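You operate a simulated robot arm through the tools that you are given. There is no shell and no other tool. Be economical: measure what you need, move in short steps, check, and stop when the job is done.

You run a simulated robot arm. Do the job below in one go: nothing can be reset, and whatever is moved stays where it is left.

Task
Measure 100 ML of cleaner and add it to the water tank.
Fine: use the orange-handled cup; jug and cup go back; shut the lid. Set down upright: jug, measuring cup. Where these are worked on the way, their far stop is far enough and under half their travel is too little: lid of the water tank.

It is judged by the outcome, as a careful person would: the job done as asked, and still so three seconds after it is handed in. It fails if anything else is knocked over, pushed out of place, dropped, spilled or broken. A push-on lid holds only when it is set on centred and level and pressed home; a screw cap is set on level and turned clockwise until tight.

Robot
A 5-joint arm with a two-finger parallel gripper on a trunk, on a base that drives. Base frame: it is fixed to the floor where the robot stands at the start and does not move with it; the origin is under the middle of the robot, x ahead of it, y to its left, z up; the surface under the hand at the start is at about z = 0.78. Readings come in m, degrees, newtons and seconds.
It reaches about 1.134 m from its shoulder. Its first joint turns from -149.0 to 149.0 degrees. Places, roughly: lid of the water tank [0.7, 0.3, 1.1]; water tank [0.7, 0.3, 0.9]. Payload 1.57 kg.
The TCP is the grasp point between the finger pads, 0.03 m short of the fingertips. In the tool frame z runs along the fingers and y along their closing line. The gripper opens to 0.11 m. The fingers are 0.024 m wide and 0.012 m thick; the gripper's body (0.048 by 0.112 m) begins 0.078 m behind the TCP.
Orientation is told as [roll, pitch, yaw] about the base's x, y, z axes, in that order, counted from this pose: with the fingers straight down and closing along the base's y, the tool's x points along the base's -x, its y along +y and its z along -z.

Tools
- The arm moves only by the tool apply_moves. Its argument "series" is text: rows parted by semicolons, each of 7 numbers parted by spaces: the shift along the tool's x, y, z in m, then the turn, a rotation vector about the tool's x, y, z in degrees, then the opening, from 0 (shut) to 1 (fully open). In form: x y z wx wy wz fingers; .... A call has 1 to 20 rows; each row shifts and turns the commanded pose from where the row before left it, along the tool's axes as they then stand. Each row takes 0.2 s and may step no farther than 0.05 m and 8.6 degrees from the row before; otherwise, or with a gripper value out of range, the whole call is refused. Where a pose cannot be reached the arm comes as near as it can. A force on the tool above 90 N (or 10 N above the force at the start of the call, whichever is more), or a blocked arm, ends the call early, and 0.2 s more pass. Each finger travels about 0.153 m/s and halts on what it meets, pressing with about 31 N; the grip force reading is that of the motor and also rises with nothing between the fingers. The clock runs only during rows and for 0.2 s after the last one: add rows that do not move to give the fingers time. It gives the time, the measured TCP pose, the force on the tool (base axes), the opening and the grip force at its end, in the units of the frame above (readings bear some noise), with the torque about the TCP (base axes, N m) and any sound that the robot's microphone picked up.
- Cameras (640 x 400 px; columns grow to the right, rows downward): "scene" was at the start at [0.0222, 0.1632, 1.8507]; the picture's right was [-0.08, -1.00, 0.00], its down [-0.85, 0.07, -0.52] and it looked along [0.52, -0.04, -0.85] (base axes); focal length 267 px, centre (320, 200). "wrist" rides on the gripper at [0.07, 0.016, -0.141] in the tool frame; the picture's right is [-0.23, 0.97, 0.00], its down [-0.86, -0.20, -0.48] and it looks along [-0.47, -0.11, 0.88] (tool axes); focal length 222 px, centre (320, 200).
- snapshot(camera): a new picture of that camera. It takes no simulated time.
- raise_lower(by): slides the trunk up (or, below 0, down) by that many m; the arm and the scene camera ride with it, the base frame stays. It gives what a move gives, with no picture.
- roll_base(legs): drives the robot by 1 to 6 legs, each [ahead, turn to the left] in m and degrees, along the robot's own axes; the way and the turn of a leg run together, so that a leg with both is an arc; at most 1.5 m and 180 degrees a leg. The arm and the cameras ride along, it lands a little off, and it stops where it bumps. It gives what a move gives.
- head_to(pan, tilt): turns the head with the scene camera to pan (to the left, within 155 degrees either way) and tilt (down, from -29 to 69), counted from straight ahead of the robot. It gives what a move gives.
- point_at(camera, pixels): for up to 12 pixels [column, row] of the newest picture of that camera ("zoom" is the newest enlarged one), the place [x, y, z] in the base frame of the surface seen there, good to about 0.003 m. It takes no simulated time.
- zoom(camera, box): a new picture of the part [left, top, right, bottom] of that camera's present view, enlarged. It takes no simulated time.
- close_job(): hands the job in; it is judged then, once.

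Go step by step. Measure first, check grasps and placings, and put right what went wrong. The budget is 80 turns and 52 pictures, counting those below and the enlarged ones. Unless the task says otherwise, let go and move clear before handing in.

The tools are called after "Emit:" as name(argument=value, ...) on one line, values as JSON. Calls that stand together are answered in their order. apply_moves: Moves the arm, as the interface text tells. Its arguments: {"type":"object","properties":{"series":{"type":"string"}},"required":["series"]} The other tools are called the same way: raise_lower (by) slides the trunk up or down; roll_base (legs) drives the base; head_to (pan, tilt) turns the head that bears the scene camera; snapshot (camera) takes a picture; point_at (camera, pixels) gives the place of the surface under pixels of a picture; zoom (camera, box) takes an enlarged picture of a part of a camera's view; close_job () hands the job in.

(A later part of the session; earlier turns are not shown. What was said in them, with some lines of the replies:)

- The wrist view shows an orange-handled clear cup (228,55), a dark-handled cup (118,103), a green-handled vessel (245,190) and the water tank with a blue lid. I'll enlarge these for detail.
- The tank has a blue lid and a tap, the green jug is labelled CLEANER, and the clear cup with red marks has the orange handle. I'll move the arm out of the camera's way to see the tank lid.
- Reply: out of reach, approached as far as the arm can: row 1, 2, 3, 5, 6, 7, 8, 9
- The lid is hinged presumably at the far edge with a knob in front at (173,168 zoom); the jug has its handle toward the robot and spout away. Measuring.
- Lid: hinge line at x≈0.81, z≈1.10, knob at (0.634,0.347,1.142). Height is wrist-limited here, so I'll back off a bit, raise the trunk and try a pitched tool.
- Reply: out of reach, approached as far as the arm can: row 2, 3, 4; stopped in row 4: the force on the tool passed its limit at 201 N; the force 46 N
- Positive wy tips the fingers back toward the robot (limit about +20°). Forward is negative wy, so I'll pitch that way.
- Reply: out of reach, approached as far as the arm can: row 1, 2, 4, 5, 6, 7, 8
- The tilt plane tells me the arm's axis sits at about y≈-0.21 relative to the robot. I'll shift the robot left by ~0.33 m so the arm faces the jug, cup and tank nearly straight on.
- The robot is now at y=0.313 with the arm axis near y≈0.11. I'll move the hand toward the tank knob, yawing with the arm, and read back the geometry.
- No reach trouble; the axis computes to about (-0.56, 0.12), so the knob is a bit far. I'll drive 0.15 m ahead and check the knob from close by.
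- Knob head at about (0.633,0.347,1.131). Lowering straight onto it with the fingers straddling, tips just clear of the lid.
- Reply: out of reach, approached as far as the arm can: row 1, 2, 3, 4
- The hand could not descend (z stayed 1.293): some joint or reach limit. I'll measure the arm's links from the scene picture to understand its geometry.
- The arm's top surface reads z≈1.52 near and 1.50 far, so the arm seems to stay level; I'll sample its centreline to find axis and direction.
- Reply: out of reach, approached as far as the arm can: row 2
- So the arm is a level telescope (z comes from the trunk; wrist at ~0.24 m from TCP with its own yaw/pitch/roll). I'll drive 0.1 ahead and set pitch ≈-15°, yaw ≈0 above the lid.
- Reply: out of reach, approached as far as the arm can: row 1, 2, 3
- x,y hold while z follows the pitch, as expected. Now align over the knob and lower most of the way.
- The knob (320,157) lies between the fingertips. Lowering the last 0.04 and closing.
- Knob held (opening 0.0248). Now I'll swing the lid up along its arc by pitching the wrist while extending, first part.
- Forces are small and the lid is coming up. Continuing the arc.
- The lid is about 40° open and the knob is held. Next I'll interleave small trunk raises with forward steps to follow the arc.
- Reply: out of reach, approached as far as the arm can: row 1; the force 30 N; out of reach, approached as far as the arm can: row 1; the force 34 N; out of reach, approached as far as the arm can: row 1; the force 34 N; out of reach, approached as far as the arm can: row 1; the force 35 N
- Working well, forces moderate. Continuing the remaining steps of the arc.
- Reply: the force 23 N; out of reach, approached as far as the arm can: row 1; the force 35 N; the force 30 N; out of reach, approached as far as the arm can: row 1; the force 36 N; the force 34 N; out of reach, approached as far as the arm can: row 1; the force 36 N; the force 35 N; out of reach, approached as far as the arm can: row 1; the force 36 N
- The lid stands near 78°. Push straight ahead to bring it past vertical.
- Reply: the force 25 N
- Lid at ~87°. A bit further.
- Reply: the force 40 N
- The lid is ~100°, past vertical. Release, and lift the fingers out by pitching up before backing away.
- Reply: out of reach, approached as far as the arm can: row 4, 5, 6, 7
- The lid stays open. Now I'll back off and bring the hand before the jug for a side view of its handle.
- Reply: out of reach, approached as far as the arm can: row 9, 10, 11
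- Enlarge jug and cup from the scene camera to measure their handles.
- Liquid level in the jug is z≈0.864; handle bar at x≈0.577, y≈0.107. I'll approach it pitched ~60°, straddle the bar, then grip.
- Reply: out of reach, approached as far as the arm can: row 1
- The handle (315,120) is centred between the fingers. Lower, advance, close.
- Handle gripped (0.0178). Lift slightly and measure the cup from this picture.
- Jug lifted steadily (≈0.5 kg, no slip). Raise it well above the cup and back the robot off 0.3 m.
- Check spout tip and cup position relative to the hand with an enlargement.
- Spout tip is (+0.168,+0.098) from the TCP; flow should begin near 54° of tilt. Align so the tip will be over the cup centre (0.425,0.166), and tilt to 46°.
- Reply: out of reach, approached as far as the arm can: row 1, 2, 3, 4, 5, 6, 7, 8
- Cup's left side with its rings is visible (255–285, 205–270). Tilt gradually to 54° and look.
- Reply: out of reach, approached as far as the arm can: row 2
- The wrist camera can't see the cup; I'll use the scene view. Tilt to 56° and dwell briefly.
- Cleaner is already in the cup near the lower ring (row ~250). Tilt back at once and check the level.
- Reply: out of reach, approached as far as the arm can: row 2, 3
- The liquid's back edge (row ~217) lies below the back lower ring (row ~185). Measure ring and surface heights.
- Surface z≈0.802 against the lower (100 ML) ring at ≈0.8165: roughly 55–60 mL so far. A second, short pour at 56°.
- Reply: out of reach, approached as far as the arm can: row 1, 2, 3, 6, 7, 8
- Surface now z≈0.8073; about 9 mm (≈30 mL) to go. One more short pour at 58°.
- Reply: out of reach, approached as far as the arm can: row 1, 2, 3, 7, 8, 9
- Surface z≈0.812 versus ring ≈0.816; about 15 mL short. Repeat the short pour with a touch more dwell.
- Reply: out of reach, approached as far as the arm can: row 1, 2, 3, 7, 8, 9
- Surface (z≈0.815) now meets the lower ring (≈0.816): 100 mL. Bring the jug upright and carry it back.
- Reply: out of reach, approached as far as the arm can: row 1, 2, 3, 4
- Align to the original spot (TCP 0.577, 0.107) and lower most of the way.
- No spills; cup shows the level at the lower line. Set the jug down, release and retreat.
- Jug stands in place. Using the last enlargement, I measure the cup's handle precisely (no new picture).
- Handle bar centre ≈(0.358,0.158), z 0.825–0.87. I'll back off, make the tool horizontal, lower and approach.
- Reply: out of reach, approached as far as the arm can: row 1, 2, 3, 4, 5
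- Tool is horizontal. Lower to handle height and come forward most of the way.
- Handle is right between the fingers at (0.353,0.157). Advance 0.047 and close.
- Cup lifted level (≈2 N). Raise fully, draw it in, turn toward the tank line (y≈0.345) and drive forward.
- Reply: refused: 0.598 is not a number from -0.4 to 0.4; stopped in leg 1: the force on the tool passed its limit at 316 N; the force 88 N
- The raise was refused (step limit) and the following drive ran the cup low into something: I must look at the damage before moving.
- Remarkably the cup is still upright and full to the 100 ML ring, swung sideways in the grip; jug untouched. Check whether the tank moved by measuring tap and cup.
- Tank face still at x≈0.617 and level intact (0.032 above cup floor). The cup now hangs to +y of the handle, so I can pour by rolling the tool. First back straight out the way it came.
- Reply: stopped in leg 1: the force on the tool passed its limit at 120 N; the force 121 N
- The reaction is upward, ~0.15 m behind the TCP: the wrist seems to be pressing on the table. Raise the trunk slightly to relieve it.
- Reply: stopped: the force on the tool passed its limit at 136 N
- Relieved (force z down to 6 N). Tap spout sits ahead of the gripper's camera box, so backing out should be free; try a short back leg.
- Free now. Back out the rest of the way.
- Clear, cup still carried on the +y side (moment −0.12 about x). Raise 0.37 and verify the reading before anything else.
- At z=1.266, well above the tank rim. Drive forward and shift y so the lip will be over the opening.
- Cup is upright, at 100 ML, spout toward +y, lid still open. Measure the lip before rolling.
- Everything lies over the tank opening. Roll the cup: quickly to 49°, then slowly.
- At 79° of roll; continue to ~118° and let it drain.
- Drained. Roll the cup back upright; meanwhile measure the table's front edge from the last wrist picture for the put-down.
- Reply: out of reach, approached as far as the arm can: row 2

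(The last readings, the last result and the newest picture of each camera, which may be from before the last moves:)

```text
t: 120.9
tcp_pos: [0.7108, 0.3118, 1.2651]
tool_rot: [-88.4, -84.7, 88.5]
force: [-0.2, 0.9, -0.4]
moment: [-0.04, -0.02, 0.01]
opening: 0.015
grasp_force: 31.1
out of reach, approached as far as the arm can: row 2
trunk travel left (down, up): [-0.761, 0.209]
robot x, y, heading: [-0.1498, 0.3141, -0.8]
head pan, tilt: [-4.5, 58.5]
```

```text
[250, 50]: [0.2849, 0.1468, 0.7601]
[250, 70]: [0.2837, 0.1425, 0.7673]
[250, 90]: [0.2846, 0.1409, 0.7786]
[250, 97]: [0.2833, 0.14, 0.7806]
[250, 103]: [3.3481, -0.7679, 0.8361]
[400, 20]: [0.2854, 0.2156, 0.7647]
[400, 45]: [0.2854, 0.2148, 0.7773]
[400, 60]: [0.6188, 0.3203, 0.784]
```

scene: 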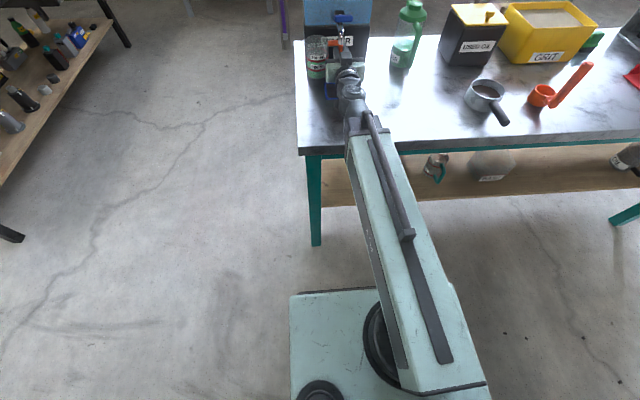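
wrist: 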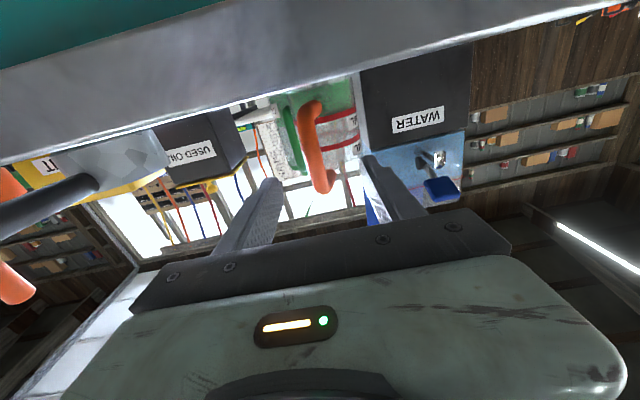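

Empty now (moment down to −0.04). Finish levelling the roll, then back off toward the cup's spot.

Emit:
apply_moves(series="0 0 0 0 0 5.3 0;0 0 0 0 0 0 0")

Emit:
roll_base(legs=[[-0.28, 0]])

Emit:
apply_moves(series="0 -0.025 0.004 0 0 0 0;0 -0.03 0.004 0 0 0 0;0 -0.03 0.004 0 0 0 0;0 -0.03 0.002 0 0 0 0;0 -0.03 0 0 0 0 0;0 -0.03 0 0 0 0 0;0 -0.025 0 0 0 0 0;0 -0.02 0 0 0 0 0;0 0 0 0 7 0 0;0 0 0 0 7 0 0;0 0 0 0 0 0 0")

```text
t: 121.5
tcp_pos: [0.711, 0.3107, 1.2658]
tool_rot: [41.3, -89.9, -41.2]
force: [-0.1, 1.0, -0.4]
moment: [-0.03, 0.01, 0.01]
opening: 0.0146
grasp_force: 30.3
trunk travel left (down, up): [-0.761, 0.209]
robot x, y, heading: [-0.153, 0.3069, -0.7]
head pan, tilt: [-4.5, 58.5]
```

```text
t: 123.4
tcp_pos: [0.4296, 0.3167, 1.2649]
tool_rot: [31.1, -89.8, -31.0]
force: [-0.1, 0.3, -0.9]
moment: [-0.06, -0.01, 0.0]
opening: 0.0148
grasp_force: 30.9
trunk travel left (down, up): [-0.761, 0.209]
robot x, y, heading: [-0.4334, 0.3164, -0.9]
head pan, tilt: [-4.5, 58.5]
```

```text
t: 125.8
tcp_pos: [0.4419, 0.1085, 1.2074]
tool_rot: [0.5, -76.0, -0.3]
force: [-0.2, 0.0, -1.2]
moment: [-0.02, 0.0, 0.01]
opening: 0.0149
grasp_force: 30.4
out of reach, approached as far as the arm can: row 1, 9, 10
trunk travel left (down, up): [-0.761, 0.209]
robot x, y, heading: [-0.4329, 0.3177, -0.6]
head pan, tilt: [-4.5, 58.5]
```

Adjust y by −0.021, lower most of the way, and view.

Emit:
apply_moves(series="0 -0.0215 0 0 0 0 0;0 0 0 0 0 0 0")

Emit:
raise_lower(by=-0.33)

Emit:
zoom(camera="scene", box=[320, 60, 440, 170])

```text
t: 126.4
tcp_pos: [0.4428, 0.0864, 1.2067]
tool_rot: [0.4, -75.9, -0.2]
force: [0.4, -1.0, -1.1]
moment: [-0.05, -0.03, 0.0]
opening: 0.0147
grasp_force: 30.0
trunk travel left (down, up): [-0.761, 0.209]
robot x, y, heading: [-0.4308, 0.3143, -0.7]
head pan, tilt: [-4.5, 58.5]
```

```text
t: 129.7
tcp_pos: [0.4422, 0.0865, 0.8778]
tool_rot: [0.3, -76.0, -0.2]
force: [-0.4, -0.9, -0.3]
moment: [-0.05, 0.0, 0.01]
opening: 0.0148
grasp_force: 30.2
trunk travel left (down, up): [-0.431, 0.539]
robot x, y, heading: [-0.4304, 0.3151, -0.7]
head pan, tilt: [-4.5, 58.5]
```

```text
3.64 times, centred on (380, 115) of scene
```

zoom: 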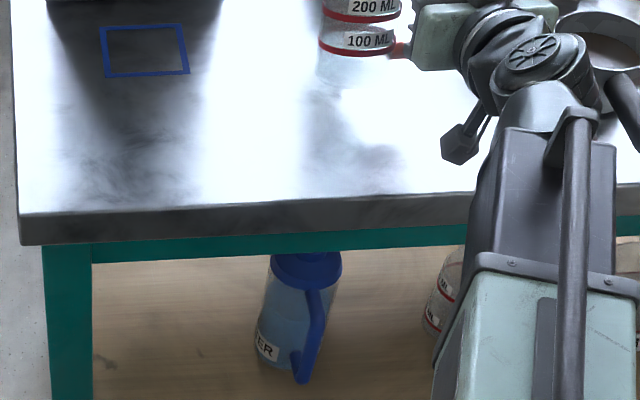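

Emit:
point_at(camera="zoom", pixels=[[360, 42], [340, 45], [385, 45], [355, 80], [330, 75], [395, 50], [458, 150], [450, 160], [470, 130], [360, 5], [625, 80], [600, 60]])

```text
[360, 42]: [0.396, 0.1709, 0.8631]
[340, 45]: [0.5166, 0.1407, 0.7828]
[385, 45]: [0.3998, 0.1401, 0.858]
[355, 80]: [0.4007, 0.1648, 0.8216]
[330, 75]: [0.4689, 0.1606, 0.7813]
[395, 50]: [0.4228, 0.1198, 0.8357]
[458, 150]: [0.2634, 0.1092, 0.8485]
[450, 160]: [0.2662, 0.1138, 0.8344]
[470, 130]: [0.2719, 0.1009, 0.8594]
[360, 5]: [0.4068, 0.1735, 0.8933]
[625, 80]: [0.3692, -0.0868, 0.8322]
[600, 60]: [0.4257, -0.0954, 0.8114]
```

The wrist's hanging part is clear of the table edge. Lower the rest in small steps.

Emit:
raise_lower(by=-0.021)

Emit:
raise_lower(by=-0.003)

Emit:
raise_lower(by=-0.002)

```text
t: 130.3
tcp_pos: [0.4435, 0.0861, 0.8568]
tool_rot: [0.3, -75.9, -0.2]
force: [-0.1, 0.2, -0.7]
moment: [-0.04, 0.03, 0.01]
opening: 0.0147
grasp_force: 30.7
trunk travel left (down, up): [-0.41, 0.56]
robot x, y, heading: [-0.4312, 0.318, -0.8]
head pan, tilt: [-4.5, 58.5]
```

```text
t: 130.9
tcp_pos: [0.4411, 0.0859, 0.8542]
tool_rot: [0.6, -76.0, -0.4]
force: [1.4, -3.9, 9.5]
moment: [0.51, -0.26, -0.15]
opening: 0.0147
grasp_force: 30.7
trunk travel left (down, up): [-0.407, 0.563]
robot x, y, heading: [-0.4314, 0.3122, -0.5]
head pan, tilt: [-4.5, 58.5]
```

```text
t: 131.4
tcp_pos: [0.4424, 0.0861, 0.8532]
tool_rot: [0.4, -76.0, -0.3]
force: [0.9, -5.6, 15.2]
moment: [0.78, -0.31, -0.17]
opening: 0.0152
grasp_force: 31.4
trunk travel left (down, up): [-0.405, 0.565]
robot x, y, heading: [-0.4332, 0.3157, -0.8]
head pan, tilt: [-4.5, 58.5]
```

Contact at z≈0.854. Press a hair more to right the cup, then open just enough and draw back horizontally.

Emit:
raise_lower(by=-0.002)

Emit:
apply_moves(series="0 0 0 0 0 0 0.17;0 0 0 0 0 0 0.22;0 0 0 0 0 0 0.3;0 0 0 0 0 0 0.3;0 0 0 0 0 0 0.3")

Emit:
snapshot(camera="wrist")

```text
t: 131.9
tcp_pos: [0.4409, 0.0857, 0.851]
tool_rot: [0.4, -76.0, -0.3]
force: [0.8, -7.5, 17.7]
moment: [0.76, -0.32, -0.19]
opening: 0.0158
grasp_force: 30.8
trunk travel left (down, up): [-0.403, 0.567]
robot x, y, heading: [-0.4353, 0.3141, -0.8]
head pan, tilt: [-4.5, 58.5]
```

```text
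t: 133.1
tcp_pos: [0.4434, 0.0865, 0.8503]
tool_rot: [0.2, -75.9, -0.3]
force: [0.6, -0.7, -0.4]
moment: [0.02, -0.03, -0.01]
opening: 0.033
grasp_force: 0.0
trunk travel left (down, up): [-0.403, 0.567]
robot x, y, heading: [-0.4339, 0.3164, -0.9]
head pan, tilt: [-4.5, 58.5]
```

```text
0 pictures are left
```

wrist: 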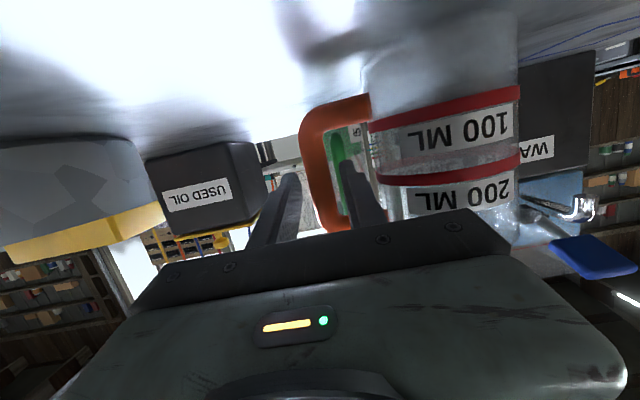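

The cup stands free, handle bar between the fingers. Check its placement from this last picture.

Emit:
point_at(camera="wrist", pixels=[[445, 110], [390, 122], [510, 95], [445, 165], [390, 178], [510, 160], [315, 150], [325, 200], [340, 105], [370, 60], [510, 60], [385, 220]])

```text
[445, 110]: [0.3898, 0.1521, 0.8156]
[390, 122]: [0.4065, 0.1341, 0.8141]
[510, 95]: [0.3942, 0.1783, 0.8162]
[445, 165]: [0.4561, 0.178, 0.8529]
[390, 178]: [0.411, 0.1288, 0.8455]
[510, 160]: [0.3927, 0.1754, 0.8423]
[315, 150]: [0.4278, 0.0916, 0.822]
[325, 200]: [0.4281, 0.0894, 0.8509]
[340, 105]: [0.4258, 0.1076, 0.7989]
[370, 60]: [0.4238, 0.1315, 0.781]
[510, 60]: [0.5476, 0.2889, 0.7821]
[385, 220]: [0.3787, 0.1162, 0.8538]
```

Cup upright with its axis at ≈(0.425,0.163): back at its place. Withdraw straight back, then raise.

Emit:
apply_moves(series="0.0048 0 -0.0194 0 0 0 0.3;0.0048 0 -0.0194 0 0 0 0.3;0.0048 0 -0.0194 0 0 0 0.3;0.0048 0 -0.0194 0 0 0 0.3;0 0 0 0 0 0 0.3")

Emit:
roll_base(legs=[[-0.15, 0]])

Emit:
raise_lower(by=0.38)

Emit:
raise_lower(by=0.185)

```text
t: 134.3
tcp_pos: [0.3619, 0.0865, 0.8486]
tool_rot: [0.3, -76.0, -0.3]
force: [0.3, -0.4, 0.7]
moment: [0.0, -0.01, -0.02]
opening: 0.0331
grasp_force: 0.2
trunk travel left (down, up): [-0.403, 0.567]
robot x, y, heading: [-0.4378, 0.318, -0.6]
head pan, tilt: [-4.5, 58.5]
```

```text
t: 135.7
tcp_pos: [0.2111, 0.0887, 0.8499]
tool_rot: [0.3, -75.9, -0.2]
force: [0.0, -0.6, 0.1]
moment: [-0.02, -0.03, 0.0]
opening: 0.0331
grasp_force: 0.1
trunk travel left (down, up): [-0.403, 0.567]
robot x, y, heading: [-0.5834, 0.3158, -0.7]
head pan, tilt: [-4.5, 58.5]
```

```text
t: 139.3
tcp_pos: [0.2093, 0.0896, 1.229]
tool_rot: [0.3, -75.9, -0.2]
force: [0.9, 0.0, -0.2]
moment: [0.02, 0.0, 0.04]
opening: 0.033
grasp_force: 0.1
trunk travel left (down, up): [-0.783, 0.187]
robot x, y, heading: [-0.5859, 0.3183, -0.8]
head pan, tilt: [-4.5, 58.5]
```

```text
t: 141.4
tcp_pos: [0.2109, 0.0895, 1.416]
tool_rot: [0.2, -75.8, -0.2]
force: [0.4, -0.6, 0.1]
moment: [0.01, 0.0, -0.02]
opening: 0.0328
grasp_force: 0.0
trunk travel left (down, up): [-0.968, 0.002]
robot x, y, heading: [-0.5826, 0.3181, -0.8]
head pan, tilt: [-4.5, 58.5]
```

Hand is high and clear. The lid measured unchanged at ~100° during the pour, so I'll regrip the knob by reversing my release path. First drive up and position over the lid with open fingers.

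Emit:
roll_base(legs=[[0.442, 0]])

Emit:
apply_moves(series="-0.0058 0.0364 0.0233 0 0 0 0.6;-0.0058 0.0364 0.0233 0 0 0 0.8;-0.0058 0.0364 0.0233 0 0 0 1;-0.0058 0.0364 0.0233 0 0 0 1;-0.0058 0.0364 0.0233 0 0 0 1;-0.0058 0.0364 0.0233 0 0 0 1;-0.0058 0.0364 0.0233 0 0 0 1;0 0 0 0 0 0 1")

```text
t: 144.1
tcp_pos: [0.6515, 0.0789, 1.4143]
tool_rot: [0.4, -75.8, -0.5]
force: [-0.2, -0.4, -0.4]
moment: [-0.03, -0.03, -0.02]
opening: 0.0329
grasp_force: 0.1
trunk travel left (down, up): [-0.968, 0.002]
robot x, y, heading: [-0.1435, 0.3151, -1.0]
head pan, tilt: [-4.5, 58.5]
```

```text
t: 145.9
tcp_pos: [0.82, 0.3325, 1.4155]
tool_rot: [0.3, -76.0, -0.5]
force: [-0.5, 0.2, -0.5]
moment: [0.01, -0.03, 0.03]
opening: 0.1098
grasp_force: 0.0
trunk travel left (down, up): [-0.968, 0.002]
robot x, y, heading: [-0.1408, 0.3154, -1.2]
head pan, tilt: [-4.5, 58.5]
```

Emit:
apply_moves(series="-0.0085 0.007 0.0342 0 0 0 1;-0.0085 0.007 0.0342 0 0 0 1;0 0 0 0 0 0 1")

Emit:
raise_lower(by=-0.004)

Emit:
apply_moves(series="0 0 0 0 6 0 1;0 0 0 0 6 0 1;0 0 0 0 6 0 1;0 0 0 0 6 0 1;0 0 0 0 6 0 1;0 0 0 0 5.2 0 1;0 0 0 0 0 0 1")

```text
t: 146.7
tcp_pos: [0.8918, 0.3473, 1.4146]
tool_rot: [0.2, -75.9, -0.3]
force: [0.3, -0.5, -0.2]
moment: [-0.03, 0.02, 0.04]
opening: 0.1101
grasp_force: 0.1
trunk travel left (down, up): [-0.968, 0.002]
robot x, y, heading: [-0.1437, 0.3104, -1.4]
head pan, tilt: [-4.5, 58.5]
```

```text
t: 147.2
tcp_pos: [0.8911, 0.3457, 1.4115]
tool_rot: [0.3, -75.8, -0.5]
force: [0.0, 0.3, 0.0]
moment: [0.0, -0.03, -0.03]
opening: 0.1101
grasp_force: 0.1
trunk travel left (down, up): [-0.964, 0.006]
robot x, y, heading: [-0.1411, 0.3109, -1.0]
head pan, tilt: [-4.5, 58.5]
```

```text
t: 148.8
tcp_pos: [0.8915, 0.3469, 1.2886]
tool_rot: [0.1, -40.7, -0.1]
force: [-0.3, -0.3, 0.2]
moment: [0.02, 0.05, 0.04]
opening: 0.1099
grasp_force: 0.0
out of reach, approached as far as the arm can: row 1, 2, 3, 4, 5, 6
trunk travel left (down, up): [-0.964, 0.006]
robot x, y, heading: [-0.1431, 0.3138, -1.1]
head pan, tilt: [-4.5, 58.5]
```

Same pose as at release, no contact. Close on the knob.

Emit:
apply_moves(series="0 0 0 0 0 0 0.5;0 0 0 0 0 0 0.2;0 0 0 0 0 0 0;0 0 0 0 0 0 0;0 0 0 0 0 0 0")

```text
t: 150.0
tcp_pos: [0.892, 0.3433, 1.2883]
tool_rot: [0.2, -40.8, -0.4]
force: [-3.3, -21.5, -2.2]
moment: [-0.37, 0.08, 0.13]
opening: 0.0251
grasp_force: 36.0
trunk travel left (down, up): [-0.964, 0.006]
robot x, y, heading: [-0.1426, 0.3099, -1.1]
head pan, tilt: [-4.5, 58.5]
```

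Knob held again (opening 0.0251). Pull the lid back over vertical along the reverse path.

Emit:
apply_moves(series="0.009 0 -0.008 0 0 0 0;0.009 0 -0.008 0 0 0 0;0.009 0 -0.008 0 0 0 0;0.009 0 -0.008 0 0 0 0;0.009 0 -0.008 0 0 0 0;0.009 0 -0.008 0 0 0 0;0.009 0 -0.008 0 0 0 0;0.009 0 -0.008 0 0 0 0;0 0 0 0 0 0 0")

```text
t: 152.0
tcp_pos: [0.7969, 0.3442, 1.2867]
tool_rot: [0.3, -40.7, -0.3]
force: [3.0, -15.8, -13.8]
moment: [0.18, -0.45, -0.2]
opening: 0.0255
grasp_force: 36.9
trunk travel left (down, up): [-0.964, 0.006]
robot x, y, heading: [-0.1411, 0.3086, -1.0]
head pan, tilt: [-4.5, 58.5]
```

Smooth. Now reverse the interleaved lowering steps.

Emit:
raise_lower(by=-0.0064)

Emit:
apply_moves(series="0.0124 0 -0.0106 0 -4 0 0;0 0 0 0 0 0 0")

Emit:
raise_lower(by=-0.0128)

Emit:
apply_moves(series="0.0114 0 -0.0111 0 -3.2 0 0;0 0 0 0 0 0 0")

Emit:
raise_lower(by=-0.0128)

Emit:
apply_moves(series="0.0105 0 -0.0114 0 -2.7 0 0;0 0 0 0 0 0 0")

Emit:
raise_lower(by=-0.0128)

Emit:
apply_moves(series="0.0096 0 -0.0116 0 -2.3 0 0;0 0 0 0 0 0 0")

```text
t: 152.6
tcp_pos: [0.7913, 0.3443, 1.285]
tool_rot: [0.2, -41.2, -0.3]
force: [-0.4, -14.4, 26.9]
moment: [-0.02, -0.59, -0.25]
opening: 0.0256
grasp_force: 36.8
trunk travel left (down, up): [-0.957, 0.013]
robot x, y, heading: [-0.1428, 0.3114, -1.1]
head pan, tilt: [-4.5, 58.5]
```

```text
t: 153.2
tcp_pos: [0.7819, 0.3455, 1.2886]
tool_rot: [0.2, -44.3, -0.2]
force: [4.4, -14.5, -31.8]
moment: [0.1, 0.14, -0.13]
opening: 0.0258
grasp_force: 36.7
out of reach, approached as far as the arm can: row 1
trunk travel left (down, up): [-0.957, 0.013]
robot x, y, heading: [-0.1398, 0.3101, -1.2]
head pan, tilt: [-4.5, 58.5]
```

```text
t: 153.8
tcp_pos: [0.774, 0.3462, 1.2852]
tool_rot: [0.2, -45.2, -0.3]
force: [-7.9, -13.9, 36.5]
moment: [-0.04, -0.32, -0.14]
opening: 0.0256
grasp_force: 37.4
trunk travel left (down, up): [-0.945, 0.025]
robot x, y, heading: [-0.143, 0.31, -1.2]
head pan, tilt: [-4.5, 58.5]
```

```text
t: 154.4
tcp_pos: [0.766, 0.3444, 1.2861]
tool_rot: [0.2, -47.5, -0.3]
force: [8.3, -15.2, -31.9]
moment: [0.12, -0.02, -0.09]
opening: 0.0254
grasp_force: 36.8
out of reach, approached as far as the arm can: row 1
trunk travel left (down, up): [-0.945, 0.025]
robot x, y, heading: [-0.1374, 0.3081, -1.2]
head pan, tilt: [-4.5, 58.5]
```

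```text
t: 155.0
tcp_pos: [0.7587, 0.3445, 1.2822]
tool_rot: [0.2, -48.4, -0.3]
force: [-7.0, -14.2, 28.8]
moment: [-0.01, -0.45, -0.17]
opening: 0.0252
grasp_force: 37.2
trunk travel left (down, up): [-0.932, 0.038]
robot x, y, heading: [-0.1431, 0.3114, -1.1]
head pan, tilt: [-4.5, 58.5]
```

```text
t: 155.6
tcp_pos: [0.7503, 0.3451, 1.2805]
tool_rot: [0.3, -50.2, -0.4]
force: [11.6, -13.1, -31.5]
moment: [0.09, -0.03, -0.09]
opening: 0.0257
grasp_force: 36.7
out of reach, approached as far as the arm can: row 1
trunk travel left (down, up): [-0.932, 0.038]
robot x, y, heading: [-0.1397, 0.313, -1.0]
head pan, tilt: [-4.5, 58.5]
```

```text
t: 156.2
tcp_pos: [0.7414, 0.3454, 1.2758]
tool_rot: [0.4, -50.9, -0.2]
force: [-6.7, -12.3, 24.7]
moment: [0.0, -0.6, -0.15]
opening: 0.0253
grasp_force: 37.0
trunk travel left (down, up): [-0.919, 0.051]
robot x, y, heading: [-0.1411, 0.3111, -1.2]
head pan, tilt: [-4.5, 58.5]
```

```text
t: 156.8
tcp_pos: [0.7354, 0.345, 1.2747]
tool_rot: [0.3, -52.3, -0.4]
force: [13.6, -12.7, -29.6]
moment: [0.11, 0.03, -0.12]
opening: 0.0255
grasp_force: 37.1
out of reach, approached as far as the arm can: row 1
trunk travel left (down, up): [-0.919, 0.051]
robot x, y, heading: [-0.1411, 0.3121, -1.3]
head pan, tilt: [-4.5, 58.5]
```

Tracking the arc well with the knob still held; continue.

Emit:
raise_lower(by=-0.0128)

Emit:
apply_moves(series="0.0088 0 -0.0115 0 -1.8 0 0;0 0 0 0 0 0 0")

Emit:
raise_lower(by=-0.0128)

Emit:
apply_moves(series="0.0081 0 -0.0113 0 -1.4 0 0;0 0 0 0 0 0 0")

Emit:
raise_lower(by=-0.0128)

Emit:
apply_moves(series="0.0073 0 -0.0108 0 -1.1 0 0;0 0 0 0 0 0 0")

Emit:
raise_lower(by=-0.0128)

Emit:
apply_moves(series="0.0073 0 -0.0112 0 -1 0 0;0 0 0 0 0 0 0")

Emit:
raise_lower(by=-0.0064)

```text
t: 157.4
tcp_pos: [0.7279, 0.3458, 1.27]
tool_rot: [0.4, -53.1, -0.3]
force: [-6.4, -11.7, 20.4]
moment: [0.04, -0.75, -0.17]
opening: 0.0255
grasp_force: 37.1
trunk travel left (down, up): [-0.906, 0.064]
robot x, y, heading: [-0.1419, 0.3112, -0.7]
head pan, tilt: [-4.5, 58.5]
```

```text
t: 158.0
tcp_pos: [0.7223, 0.3446, 1.2675]
tool_rot: [0.1, -54.0, -0.3]
force: [16.3, -10.4, -28.6]
moment: [0.16, -0.03, -0.1]
opening: 0.0252
grasp_force: 36.5
out of reach, approached as far as the arm can: row 1
trunk travel left (down, up): [-0.906, 0.064]
robot x, y, heading: [-0.1431, 0.3152, -1.4]
head pan, tilt: [-4.5, 58.5]
```

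```text
t: 158.6
tcp_pos: [0.7148, 0.3459, 1.2626]
tool_rot: [0.2, -54.7, -0.3]
force: [-5.0, -10.3, 16.1]
moment: [0.03, -0.87, -0.16]
opening: 0.0253
grasp_force: 36.8
trunk travel left (down, up): [-0.893, 0.077]
robot x, y, heading: [-0.1431, 0.308, -1.1]
head pan, tilt: [-4.5, 58.5]
```

```text
t: 159.2
tcp_pos: [0.7078, 0.3456, 1.2605]
tool_rot: [0.2, -55.3, -0.3]
force: [17.9, -8.5, -28.5]
moment: [0.14, -0.03, -0.11]
opening: 0.0255
grasp_force: 36.7
out of reach, approached as far as the arm can: row 1
trunk travel left (down, up): [-0.893, 0.077]
robot x, y, heading: [-0.1396, 0.3103, -1.2]
head pan, tilt: [-4.5, 58.5]
```

```text
t: 159.8
tcp_pos: [0.7016, 0.3473, 1.2531]
tool_rot: [0.2, -56.0, -0.3]
force: [-4.1, -8.3, 12.8]
moment: [0.05, -0.89, -0.14]
opening: 0.0251
grasp_force: 36.9
trunk travel left (down, up): [-0.881, 0.089]
robot x, y, heading: [-0.1434, 0.309, -0.9]
head pan, tilt: [-4.5, 58.5]
```

```text
t: 160.4
tcp_pos: [0.696, 0.3461, 1.25]
tool_rot: [0.2, -56.2, -0.3]
force: [20.8, -9.0, -25.4]
moment: [0.16, -0.12, -0.07]
opening: 0.0253
grasp_force: 36.9
out of reach, approached as far as the arm can: row 1
trunk travel left (down, up): [-0.881, 0.089]
robot x, y, heading: [-0.1432, 0.3126, -1.2]
head pan, tilt: [-4.5, 58.5]
```

```text
t: 161.0
tcp_pos: [0.6892, 0.3472, 1.2445]
tool_rot: [0.1, -56.9, -0.4]
force: [-3.2, -8.1, 8.9]
moment: [0.11, -0.85, -0.14]
opening: 0.0248
grasp_force: 37.3
trunk travel left (down, up): [-0.868, 0.102]
robot x, y, heading: [-0.1426, 0.3109, -1.3]
head pan, tilt: [-4.5, 58.5]
```

```text
t: 161.6
tcp_pos: [0.6816, 0.3478, 1.2417]
tool_rot: [0.3, -57.2, -0.5]
force: [21.7, -8.3, -23.1]
moment: [0.1, 0.11, -0.08]
opening: 0.0252
grasp_force: 36.7
out of reach, approached as far as the arm can: row 1
trunk travel left (down, up): [-0.868, 0.102]
robot x, y, heading: [-0.1431, 0.3091, -0.9]
head pan, tilt: [-4.5, 58.5]
```

```text
t: 162.2
tcp_pos: [0.6787, 0.3473, 1.2377]
tool_rot: [0.2, -57.7, -0.3]
force: [12.7, -7.6, -5.0]
moment: [0.11, -1.18, -0.13]
opening: 0.0255
grasp_force: 36.7
trunk travel left (down, up): [-0.861, 0.109]
robot x, y, heading: [-0.1415, 0.3112, -1.2]
head pan, tilt: [-4.5, 58.5]
```

Lid at ~40°. Correct trunk by +0.007 to match the opening pose, then lower the lid the rest of the way with the wrist pitch arc.

Emit:
raise_lower(by=0.007)

Emit:
apply_moves(series="0.0147 0 -0.0027 0 3.2 0 0;0.0147 0 -0.0027 0 3.2 0 0;0.0146 0 0.0014 0 4.05 0 0;0.0146 0 0.0014 0 4.05 0 0;0.0137 0 0.0058 0 5 0 0;0.0119 0 0.0077 0 5.6 0 0;0.01 0 0.0105 0 7.1 0 0;0 0 0 0 0 0 0")

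Emit:
apply_moves(series="0.0042 0 0.0068 0 4.9 0 0;0.0023 0 0.0063 0 5 0 0;0 0 0 0 0 0 0")

```text
t: 162.7
tcp_pos: [0.6819, 0.3453, 1.2415]
tool_rot: [0.2, -57.3, -0.4]
force: [18.2, -7.4, -22.9]
moment: [0.17, 0.36, -0.13]
opening: 0.0251
grasp_force: 37.0
trunk travel left (down, up): [-0.868, 0.102]
robot x, y, heading: [-0.1428, 0.3132, -1.0]
head pan, tilt: [-4.5, 58.5]
```

```text
t: 164.5
tcp_pos: [0.6271, 0.3482, 1.1563]
tool_rot: [0.1, -25.5, -0.1]
force: [17.0, -4.2, 1.9]
moment: [-0.49, -1.4, 0.09]
opening: 0.0252
grasp_force: 36.4
trunk travel left (down, up): [-0.868, 0.102]
robot x, y, heading: [-0.1458, 0.311, -1.0]
head pan, tilt: [-4.5, 58.5]
```

```text
t: 165.3
tcp_pos: [0.6259, 0.347, 1.1438]
tool_rot: [0.1, -15.8, -0.3]
force: [18.0, -4.3, 28.5]
moment: [-0.51, -0.72, 0.01]
opening: 0.0252
grasp_force: 36.5
trunk travel left (down, up): [-0.868, 0.102]
robot x, y, heading: [-0.1427, 0.3096, -1.1]
head pan, tilt: [-4.5, 58.5]
```

Back at the closed pose with +28 N of seat reaction: the lid is down. Press a touch, release, and rise clear.

Emit:
raise_lower(by=-0.001)

Emit:
apply_moves(series="0 0 0 0 0 0 0.3;0 0 0 0 0 0 0.5;0 0 0 0 0 0 0.5")

Emit:
raise_lower(by=0.1)

```text
t: 165.8
tcp_pos: [0.626, 0.3476, 1.1442]
tool_rot: [0.1, -15.6, -0.2]
force: [16.2, -3.6, 29.8]
moment: [-0.54, -0.71, -0.01]
opening: 0.0252
grasp_force: 36.5
trunk travel left (down, up): [-0.867, 0.103]
robot x, y, heading: [-0.1389, 0.3131, -1.3]
head pan, tilt: [-4.5, 58.5]
```

```text
t: 166.6
tcp_pos: [0.6254, 0.3487, 1.1427]
tool_rot: [0.2, -15.5, -0.1]
force: [0.5, -1.1, 0.7]
moment: [0.02, 0.01, -0.02]
opening: 0.0551
grasp_force: 0.1
trunk travel left (down, up): [-0.867, 0.103]
robot x, y, heading: [-0.1395, 0.3136, -1.1]
head pan, tilt: [-4.5, 58.5]
```

```text
t: 168.0
tcp_pos: [0.6249, 0.3477, 1.2431]
tool_rot: [0.2, -15.5, -0.1]
force: [-0.1, -0.5, 0.4]
moment: [-0.02, -0.02, -0.04]
opening: 0.055
grasp_force: 0.1
trunk travel left (down, up): [-0.967, 0.003]
robot x, y, heading: [-0.1403, 0.3173, -1.2]
head pan, tilt: [-4.5, 58.5]
```

Lid is down and released at its original closed height, and the hand is clear above it; handing in.

Emit:
close_job()

```text
The job is handed in.
```

I measured 100 mL of cleaner in the orange-handled cup, read at the 100 ML ring, and poured it into the water tank. The jug and cup are back in their places, upright, and the tank lid is shut.

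- **Collision on the way:** I drove the cup into the front of the tank because the trunk lift was refused and the moves queued after it still ran. The force limit stopped it at 316 N. The cup stayed upright, its level was still at the 100 ML ring, and I saw no spill. My measurements showed the tank had not moved.
- **Cup orientation:** The knock turned the cup in the grip, so it now stands with its handle pointing right instead of toward the robot.
- **Last part done without pictures:** The picture budget ran out before I shut the lid. I judged it closed because the hand returned to its starting height on the knob and met a firm push back.
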